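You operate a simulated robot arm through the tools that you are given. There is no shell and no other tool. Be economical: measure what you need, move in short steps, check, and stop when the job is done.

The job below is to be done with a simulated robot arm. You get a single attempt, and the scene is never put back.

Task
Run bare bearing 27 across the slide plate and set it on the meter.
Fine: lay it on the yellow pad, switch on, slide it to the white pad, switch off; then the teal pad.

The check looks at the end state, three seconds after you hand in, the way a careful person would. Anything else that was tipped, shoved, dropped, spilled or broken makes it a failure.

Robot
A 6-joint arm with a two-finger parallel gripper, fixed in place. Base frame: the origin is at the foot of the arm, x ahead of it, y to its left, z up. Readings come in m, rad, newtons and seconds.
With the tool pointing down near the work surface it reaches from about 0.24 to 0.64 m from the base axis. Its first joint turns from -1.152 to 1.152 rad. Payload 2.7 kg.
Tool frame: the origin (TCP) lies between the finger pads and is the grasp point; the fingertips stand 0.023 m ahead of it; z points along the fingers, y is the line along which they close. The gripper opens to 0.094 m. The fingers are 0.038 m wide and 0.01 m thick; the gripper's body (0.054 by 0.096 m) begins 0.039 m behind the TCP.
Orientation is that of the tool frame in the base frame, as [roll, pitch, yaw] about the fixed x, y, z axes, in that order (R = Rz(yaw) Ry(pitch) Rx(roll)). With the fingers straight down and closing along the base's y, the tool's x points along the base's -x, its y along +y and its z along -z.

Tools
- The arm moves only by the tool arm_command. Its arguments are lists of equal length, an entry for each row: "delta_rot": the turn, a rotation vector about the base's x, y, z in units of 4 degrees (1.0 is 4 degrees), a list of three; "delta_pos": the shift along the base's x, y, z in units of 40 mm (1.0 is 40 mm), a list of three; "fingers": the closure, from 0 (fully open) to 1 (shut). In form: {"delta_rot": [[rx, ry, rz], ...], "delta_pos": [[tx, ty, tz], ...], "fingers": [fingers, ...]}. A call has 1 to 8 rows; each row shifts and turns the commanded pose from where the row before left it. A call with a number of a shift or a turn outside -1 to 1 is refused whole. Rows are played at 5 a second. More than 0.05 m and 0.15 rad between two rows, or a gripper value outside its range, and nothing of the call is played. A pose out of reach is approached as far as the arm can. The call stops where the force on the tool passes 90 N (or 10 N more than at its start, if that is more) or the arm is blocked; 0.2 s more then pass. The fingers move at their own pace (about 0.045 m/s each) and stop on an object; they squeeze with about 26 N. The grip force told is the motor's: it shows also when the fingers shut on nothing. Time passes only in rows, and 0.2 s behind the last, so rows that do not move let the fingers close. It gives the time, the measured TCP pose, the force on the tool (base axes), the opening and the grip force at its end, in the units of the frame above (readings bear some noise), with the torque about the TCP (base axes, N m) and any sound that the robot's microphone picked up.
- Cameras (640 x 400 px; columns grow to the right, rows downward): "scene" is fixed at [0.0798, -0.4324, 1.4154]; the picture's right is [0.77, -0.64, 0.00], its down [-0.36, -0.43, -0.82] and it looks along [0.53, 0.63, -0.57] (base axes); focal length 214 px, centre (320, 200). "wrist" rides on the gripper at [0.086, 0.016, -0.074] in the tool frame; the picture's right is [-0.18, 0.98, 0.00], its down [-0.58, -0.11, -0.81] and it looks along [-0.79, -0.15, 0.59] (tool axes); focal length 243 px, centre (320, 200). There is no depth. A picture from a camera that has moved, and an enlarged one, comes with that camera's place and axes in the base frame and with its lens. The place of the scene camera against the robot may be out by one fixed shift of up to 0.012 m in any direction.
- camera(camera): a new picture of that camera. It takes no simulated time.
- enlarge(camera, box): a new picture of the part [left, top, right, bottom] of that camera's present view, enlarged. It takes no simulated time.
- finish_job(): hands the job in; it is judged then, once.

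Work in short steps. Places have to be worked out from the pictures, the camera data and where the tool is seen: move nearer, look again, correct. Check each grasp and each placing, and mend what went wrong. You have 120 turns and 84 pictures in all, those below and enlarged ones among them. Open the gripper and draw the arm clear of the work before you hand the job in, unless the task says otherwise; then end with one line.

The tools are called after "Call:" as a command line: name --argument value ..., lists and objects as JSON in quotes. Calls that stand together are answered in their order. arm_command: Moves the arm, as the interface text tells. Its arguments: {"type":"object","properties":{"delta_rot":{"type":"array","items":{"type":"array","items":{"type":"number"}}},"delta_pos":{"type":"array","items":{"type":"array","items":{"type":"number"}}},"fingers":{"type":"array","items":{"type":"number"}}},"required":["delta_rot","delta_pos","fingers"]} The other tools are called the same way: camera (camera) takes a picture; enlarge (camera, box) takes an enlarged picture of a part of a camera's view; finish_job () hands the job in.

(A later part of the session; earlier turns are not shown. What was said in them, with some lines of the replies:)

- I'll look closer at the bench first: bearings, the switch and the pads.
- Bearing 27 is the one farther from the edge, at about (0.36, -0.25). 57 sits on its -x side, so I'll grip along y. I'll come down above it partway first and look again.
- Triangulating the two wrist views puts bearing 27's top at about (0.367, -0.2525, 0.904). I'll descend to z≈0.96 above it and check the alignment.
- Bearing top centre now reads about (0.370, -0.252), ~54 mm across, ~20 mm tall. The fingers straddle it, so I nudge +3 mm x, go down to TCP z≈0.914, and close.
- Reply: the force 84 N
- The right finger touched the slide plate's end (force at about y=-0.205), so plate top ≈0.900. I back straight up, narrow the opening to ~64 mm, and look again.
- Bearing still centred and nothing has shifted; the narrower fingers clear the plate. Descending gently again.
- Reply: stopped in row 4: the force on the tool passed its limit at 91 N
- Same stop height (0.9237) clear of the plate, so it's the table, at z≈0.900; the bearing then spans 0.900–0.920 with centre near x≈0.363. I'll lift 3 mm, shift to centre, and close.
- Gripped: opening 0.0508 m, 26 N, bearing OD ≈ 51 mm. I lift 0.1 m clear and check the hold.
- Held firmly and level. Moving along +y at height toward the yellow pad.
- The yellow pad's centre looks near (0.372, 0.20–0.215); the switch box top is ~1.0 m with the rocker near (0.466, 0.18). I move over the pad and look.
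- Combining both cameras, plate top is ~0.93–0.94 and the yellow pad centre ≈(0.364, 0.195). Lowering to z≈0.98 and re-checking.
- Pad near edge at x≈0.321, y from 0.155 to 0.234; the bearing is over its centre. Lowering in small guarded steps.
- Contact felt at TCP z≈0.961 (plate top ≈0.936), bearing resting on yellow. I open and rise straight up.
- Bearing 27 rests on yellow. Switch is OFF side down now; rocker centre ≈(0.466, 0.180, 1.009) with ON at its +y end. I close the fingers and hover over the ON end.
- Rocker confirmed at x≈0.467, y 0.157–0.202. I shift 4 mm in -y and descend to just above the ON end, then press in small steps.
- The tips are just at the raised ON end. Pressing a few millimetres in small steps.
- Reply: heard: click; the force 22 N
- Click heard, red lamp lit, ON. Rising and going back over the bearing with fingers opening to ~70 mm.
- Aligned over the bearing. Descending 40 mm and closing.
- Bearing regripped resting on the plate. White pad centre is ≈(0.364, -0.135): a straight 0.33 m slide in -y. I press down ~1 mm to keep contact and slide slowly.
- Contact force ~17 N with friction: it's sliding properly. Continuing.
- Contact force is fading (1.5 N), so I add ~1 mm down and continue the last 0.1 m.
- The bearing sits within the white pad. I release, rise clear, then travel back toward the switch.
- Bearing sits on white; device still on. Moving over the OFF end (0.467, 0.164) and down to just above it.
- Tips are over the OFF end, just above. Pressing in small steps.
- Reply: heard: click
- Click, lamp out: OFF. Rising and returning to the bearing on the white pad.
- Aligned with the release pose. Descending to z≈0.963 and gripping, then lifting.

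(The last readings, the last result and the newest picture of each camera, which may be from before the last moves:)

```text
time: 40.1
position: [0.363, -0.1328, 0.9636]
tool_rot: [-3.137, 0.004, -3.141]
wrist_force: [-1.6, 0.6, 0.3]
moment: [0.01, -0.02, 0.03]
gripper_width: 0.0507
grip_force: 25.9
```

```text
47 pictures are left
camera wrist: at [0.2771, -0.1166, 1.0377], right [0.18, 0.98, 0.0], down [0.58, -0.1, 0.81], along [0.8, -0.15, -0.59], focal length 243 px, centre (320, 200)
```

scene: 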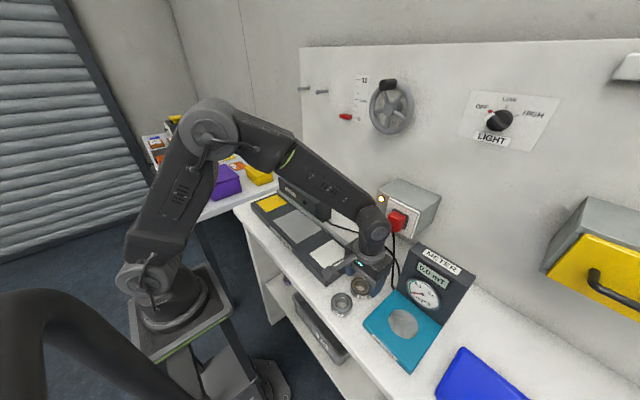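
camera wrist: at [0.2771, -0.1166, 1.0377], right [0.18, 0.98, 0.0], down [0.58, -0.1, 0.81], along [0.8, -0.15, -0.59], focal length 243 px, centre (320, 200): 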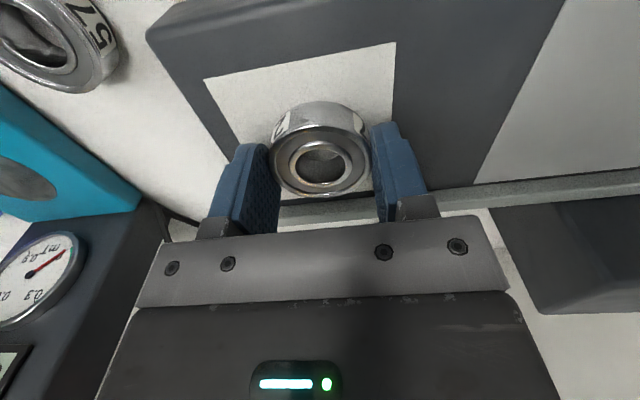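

Gripped again. Lifting 0.1 m and carrying over to the teal pad.

Call:
arm_command --delta_rot '[[0, 0, 0], [0, 0, 0], [0, 0, 0], [0, 0, 0]]' --delta_pos '[[0, 0, 0.5], [0, 0, 0.8], [0, 0, 0.8], [0, 0, 0.5]]' --fingers '[0.6, 0.6, 0.6, 0.6]'

Call:
arm_command --delta_rot '[[0, 0, 0], [0, 0, 0], [0, 0, 0], [0, 0, 0], [0, 0, 0], [0, 0, 0], [0, 0, 0], [0, 0, 0]]' --delta_pos '[[0, -0.84, 0], [0, -0.84, 0], [0, -0.84, 0], [0, -0.84, 0], [0, -0.84, 0], [0, -0.84, 0], [0, -0.84, 0], [0, 0, 0]]' --fingers '[0.6, 0.6, 0.6, 0.6, 0.6, 0.6, 0.6, 0.6]'

Call:
camera --camera "wrist"

Call:
enlarge --camera "scene" --box '[330, 210, 490, 370]'

```text
time: 41.1
position: [0.3637, -0.132, 1.0674]
tool_rot: [-3.137, 0.005, -3.14]
wrist_force: [0.0, 0.6, -1.6]
moment: [0.0, 0.02, -0.02]
gripper_width: 0.0509
grip_force: 25.9
```

```text
time: 42.9
position: [0.363, -0.3674, 1.0673]
tool_rot: [-3.137, 0.006, -3.14]
wrist_force: [-0.3, 0.6, -1.3]
moment: [0.02, 0.0, -0.01]
gripper_width: 0.0508
grip_force: 26.0
```

```text
46 pictures are left
camera wrist: at [0.2772, -0.3508, 1.1415], right [0.18, 0.98, 0.0], down [0.58, -0.1, 0.81], along [0.8, -0.15, -0.59], focal length 243 px, centre (320, 200)
```

wrist: 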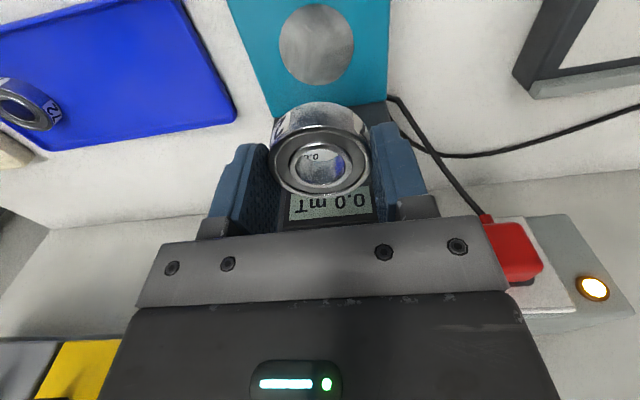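

```text
2.50 times, centred on (410, 290) of scene
camera zoom: at [0.0798, -0.4324, 1.4154], right [0.77, -0.64, 0.0], down [-0.36, -0.43, -0.82], along [0.53, 0.63, -0.57], focal length 536 px, centre (95, -25)
```

zoom: 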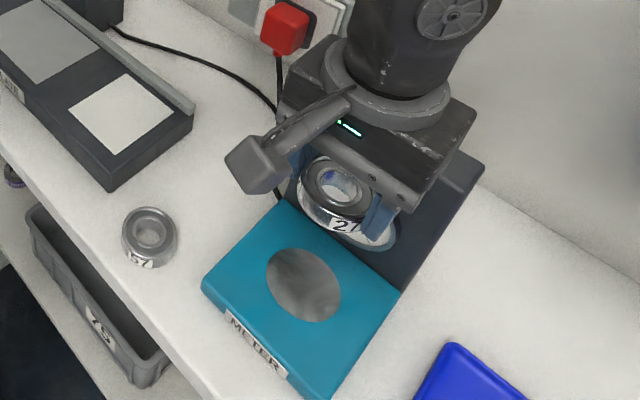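

The disc centre comes out at ≈(0.360, -0.371), z≈0.93. I lower to z≈0.975 and check clearance from the meter face.

Call:
arm_command --delta_rot '[[0, 0, 0], [0, 0, 0], [0, 0, 0], [0, 0, 0]]' --delta_pos '[[-0.07, -0.1, -0.8], [0, 0, -0.8], [0, 0, -0.7], [0, 0, 0]]' --fingers '[0.6, 0.6, 0.6, 0.6]'

Call:
camera --camera "wrist"

Call:
enlarge --camera "scene" --box '[360, 240, 480, 360]'

```text
time: 43.9
position: [0.3604, -0.3716, 0.9754]
tool_rot: [-3.137, 0.005, -3.14]
wrist_force: [0.8, 0.4, -0.7]
moment: [0.0, 0.01, 0.01]
gripper_width: 0.0508
grip_force: 26.1
```

```text
44 pictures are left
camera wrist: at [0.2739, -0.3561, 1.0495], right [0.18, 0.98, 0.0], down [0.58, -0.1, 0.81], along [0.8, -0.15, -0.59], focal length 243 px, centre (320, 200)
```

wrist: 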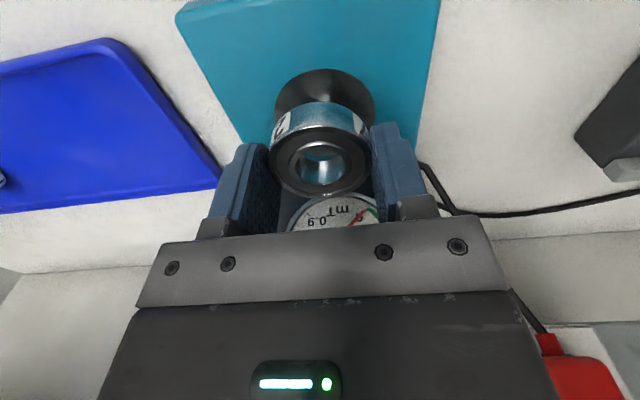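

```text
3.33 times, centred on (420, 300) of scene
camera zoom: at [0.0799, -0.4324, 1.4154], right [0.77, -0.64, 0.0], down [-0.36, -0.43, -0.82], along [0.53, 0.63, -0.57], focal length 715 px, centre (-13, -133)
```

zoom: 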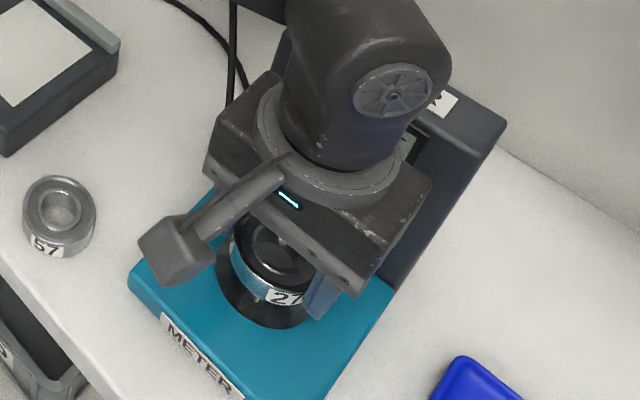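

The bearing is over the dark disc, with clearance from the face. Lowering the last bit in small guarded steps.

Call:
arm_command --delta_rot '[[0, 0, 0], [0, 0, 0], [0, 0, 0]]' --delta_pos '[[-0.02, 0.03, -0.2], [0, 0, -0.15], [0, 0, -0.05]]' --fingers '[0.6, 0.6, 0.6]'

```text
time: 44.7
position: [0.3587, -0.3701, 0.9597]
tool_rot: [-3.137, 0.005, -3.139]
wrist_force: [0.3, 0.7, -1.5]
moment: [0.0, 0.02, 0.03]
gripper_width: 0.0508
grip_force: 25.7
```

Call:
arm_command --delta_rot '[[0, 0, 0], [0, 0, 0]]' --delta_pos '[[0, 0, -0.05], [0, 0, -0.05]]' --fingers '[0.6, 0.6]'

Call:
enlarge --camera "wrist" --box '[220, 40, 420, 240]'

```text
time: 45.3
position: [0.3585, -0.3709, 0.9556]
tool_rot: [-3.134, 0.005, -3.139]
wrist_force: [0.6, -0.1, -1.5]
moment: [-0.03, 0.02, 0.0]
gripper_width: 0.0507
grip_force: 25.9
```

```text
2.00 times, centred on (320, 140) of wrist
camera zoom: at [0.2733, -0.3547, 1.0297], right [0.18, 0.98, 0.0], down [0.58, -0.1, 0.81], along [0.8, -0.15, -0.59], focal length 485 px, centre (320, 320)
```

zoom: 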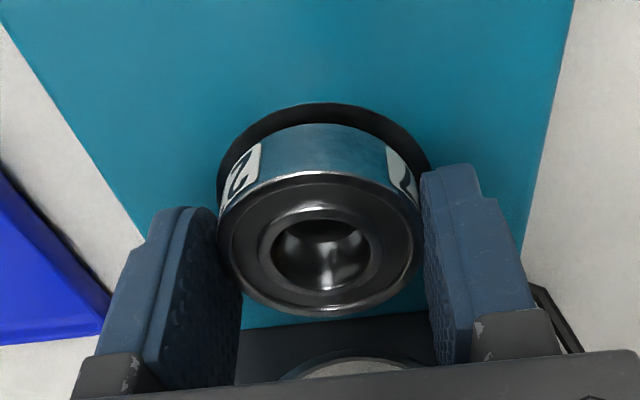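

No contact yet at 0.9556; continuing in small steps.

Call:
arm_command --delta_rot '[[0, 0, 0], [0, 0, 0]]' --delta_pos '[[0, 0, -0.05], [0, 0, -0.05]]' --fingers '[0.6, 0.6]'

```text
time: 45.9
position: [0.3589, -0.3712, 0.9511]
tool_rot: [-3.137, 0.006, -3.141]
wrist_force: [-0.6, -0.3, -2.0]
moment: [0.01, -0.01, -0.01]
gripper_width: 0.0504
grip_force: 25.7
```

Call:
arm_command --delta_rot '[[0, 0, 0], [0, 0, 0]]' --delta_pos '[[0, 0, -0.05], [0, 0, -0.05]]' --fingers '[0.6, 0.6]'

Call:
enlarge --camera "wrist" --box '[220, 40, 420, 240]'

```text
time: 46.5
position: [0.3595, -0.3702, 0.948]
tool_rot: [-3.135, 0.007, -3.141]
wrist_force: [-3.0, 2.3, 9.2]
moment: [0.27, 0.12, 0.07]
gripper_width: 0.0508
grip_force: 26.0
```

```text
2.00 times, centred on (320, 140) of wrist
camera zoom: at [0.2733, -0.3548, 1.0227], right [0.18, 0.98, 0.0], down [0.58, -0.1, 0.81], along [0.8, -0.15, -0.58], focal length 485 px, centre (320, 320)
```

zoom: 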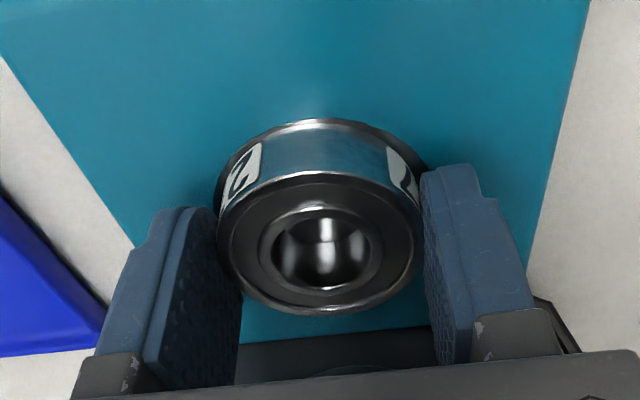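

Contact at z≈0.948, bearing centred over the disc. Releasing and rising straight up.

Call:
arm_command --delta_rot '[[0, 0, 0], [0, 0, 0], [0, 0, 0], [0, 0, 0], [0, 0, 0], [0, 0, 0], [0, 0, 0]]' --delta_pos '[[0, 0, 0.03], [0, 0, 0], [0, 0, 0], [0, 0, 0.7], [0, 0, 0.9], [0, 0, 0.9], [0, 0, 0.9]]' --fingers '[0.25, 0.25, 0.25, 0.25, 0.25, 0.25, 0.25]'

Call:
arm_command --delta_rot '[[0, 0, 0], [0, 0, 0], [0, 0, 0], [0, 0, 0], [0, 0, 0], [0, 0, 0], [0, 0, 0]]' --delta_pos '[[0, 0.9, 0.5], [0, 0.9, 0.5], [0, 0.9, 0.5], [0, 0.9, 0.5], [0, 0.9, 0.5], [0, 0.9, 0.5], [0, 0.9, 0.5]]' --fingers '[0, 0, 0, 0, 0, 0, 0]'

Call:
enlarge --camera "scene" --box '[330, 230, 490, 370]'

Call:
camera --camera "scene"

```text
time: 48.1
position: [0.359, -0.3712, 1.0847]
tool_rot: [-3.137, 0.006, -3.141]
wrist_force: [-0.3, -0.6, 0.6]
moment: [0.02, -0.02, 0.02]
gripper_width: 0.0703
grip_force: 0.1
```

```text
time: 49.7
position: [0.3618, -0.1188, 1.2251]
tool_rot: [-3.137, 0.004, -3.141]
wrist_force: [-0.1, 0.5, -0.8]
moment: [-0.04, 0.0, -0.02]
gripper_width: 0.094
grip_force: 0.0
```

```text
2.86 times, centred on (410, 300) of scene
camera zoom: at [0.0798, -0.4324, 1.4154], right [0.77, -0.64, 0.0], down [-0.36, -0.43, -0.82], along [0.53, 0.63, -0.57], focal length 613 px, centre (63, -86)
```

zoom: 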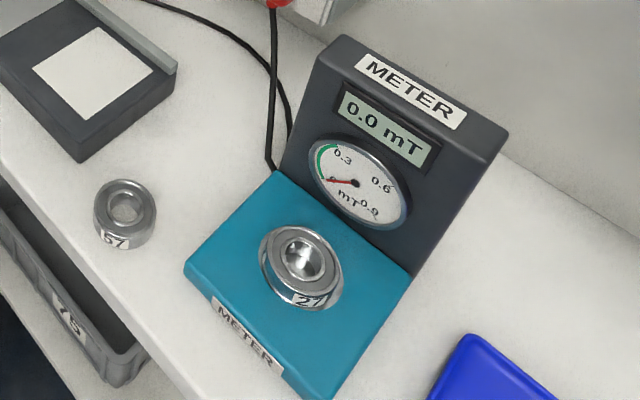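

```text
39 pictures are left
```

scene: 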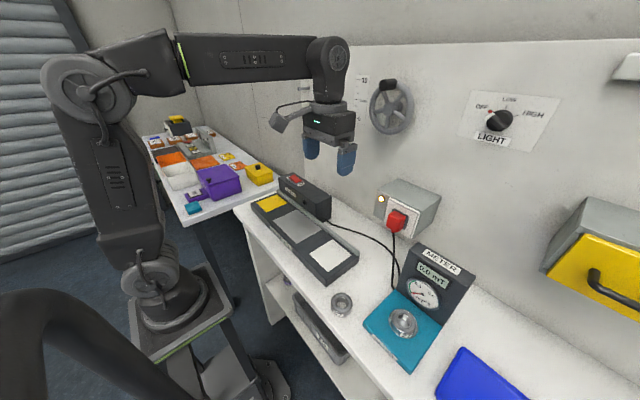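

Bearing 27 is centred on the meter disc and reads 0.0 mT. I let a second pass and confirm the reading holds.

Call:
arm_command --delta_rot '[[0, 0, 0], [0, 0, 0], [0, 0, 0], [0, 0, 0], [0, 0, 0]]' --delta_pos '[[0, 0, 0], [0, 0, 0], [0, 0, 0], [0, 0, 0], [0, 0, 0]]' --fingers '[0, 0, 0, 0, 0]'

Call:
enlarge --camera "scene" --box '[380, 240, 480, 350]'

Call:
enlarge --camera "scene" --box '[250, 160, 370, 290]'

```text
time: 50.9
position: [0.3613, -0.1182, 1.2246]
tool_rot: [-3.136, 0.005, -3.139]
wrist_force: [0.2, 0.4, 0.2]
moment: [-0.02, -0.06, -0.01]
gripper_width: 0.094
grip_force: 0.0
```

```text
3.64 times, centred on (430, 295) of scene
camera zoom: at [0.0798, -0.4324, 1.4154], right [0.77, -0.64, 0.0], down [-0.36, -0.43, -0.82], along [0.53, 0.63, -0.57], focal length 780 px, centre (-80, -146)
```

zoom: 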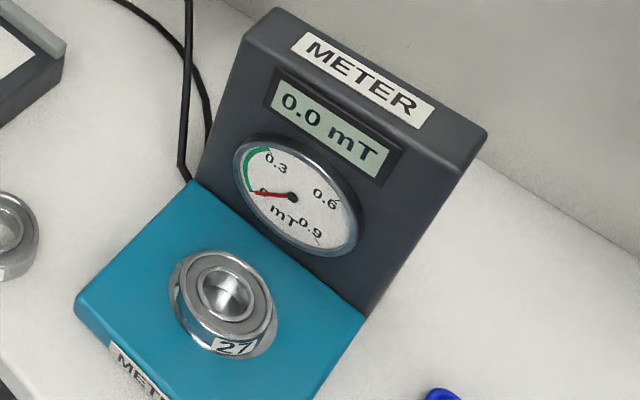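

```text
3.08 times, centred on (310, 225) of scene
camera zoom: at [0.0798, -0.4324, 1.4154], right [0.77, -0.64, 0.0], down [-0.36, -0.43, -0.82], along [0.53, 0.63, -0.57], focal length 660 px, centre (351, 123)
```

zoom: 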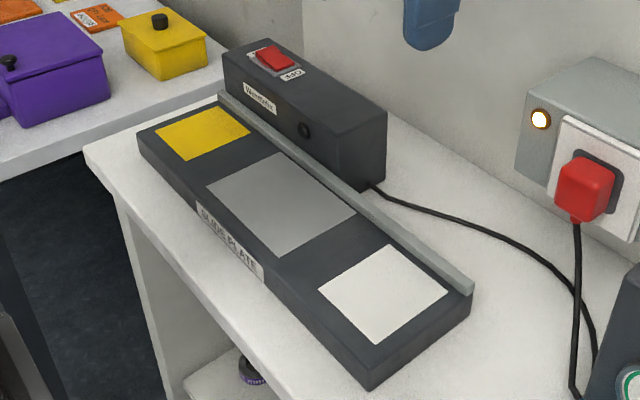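

The meter reads 0.0 mT, the device is off, and the arm is clear, so I'm handing in.

Call:
finish_job

```text
The job is handed in.
```

Bearing 27 was slid from the yellow pad to the white pad with the device on, then switched off; it now sits on the teal meter pad, which reads 0.0 mT.
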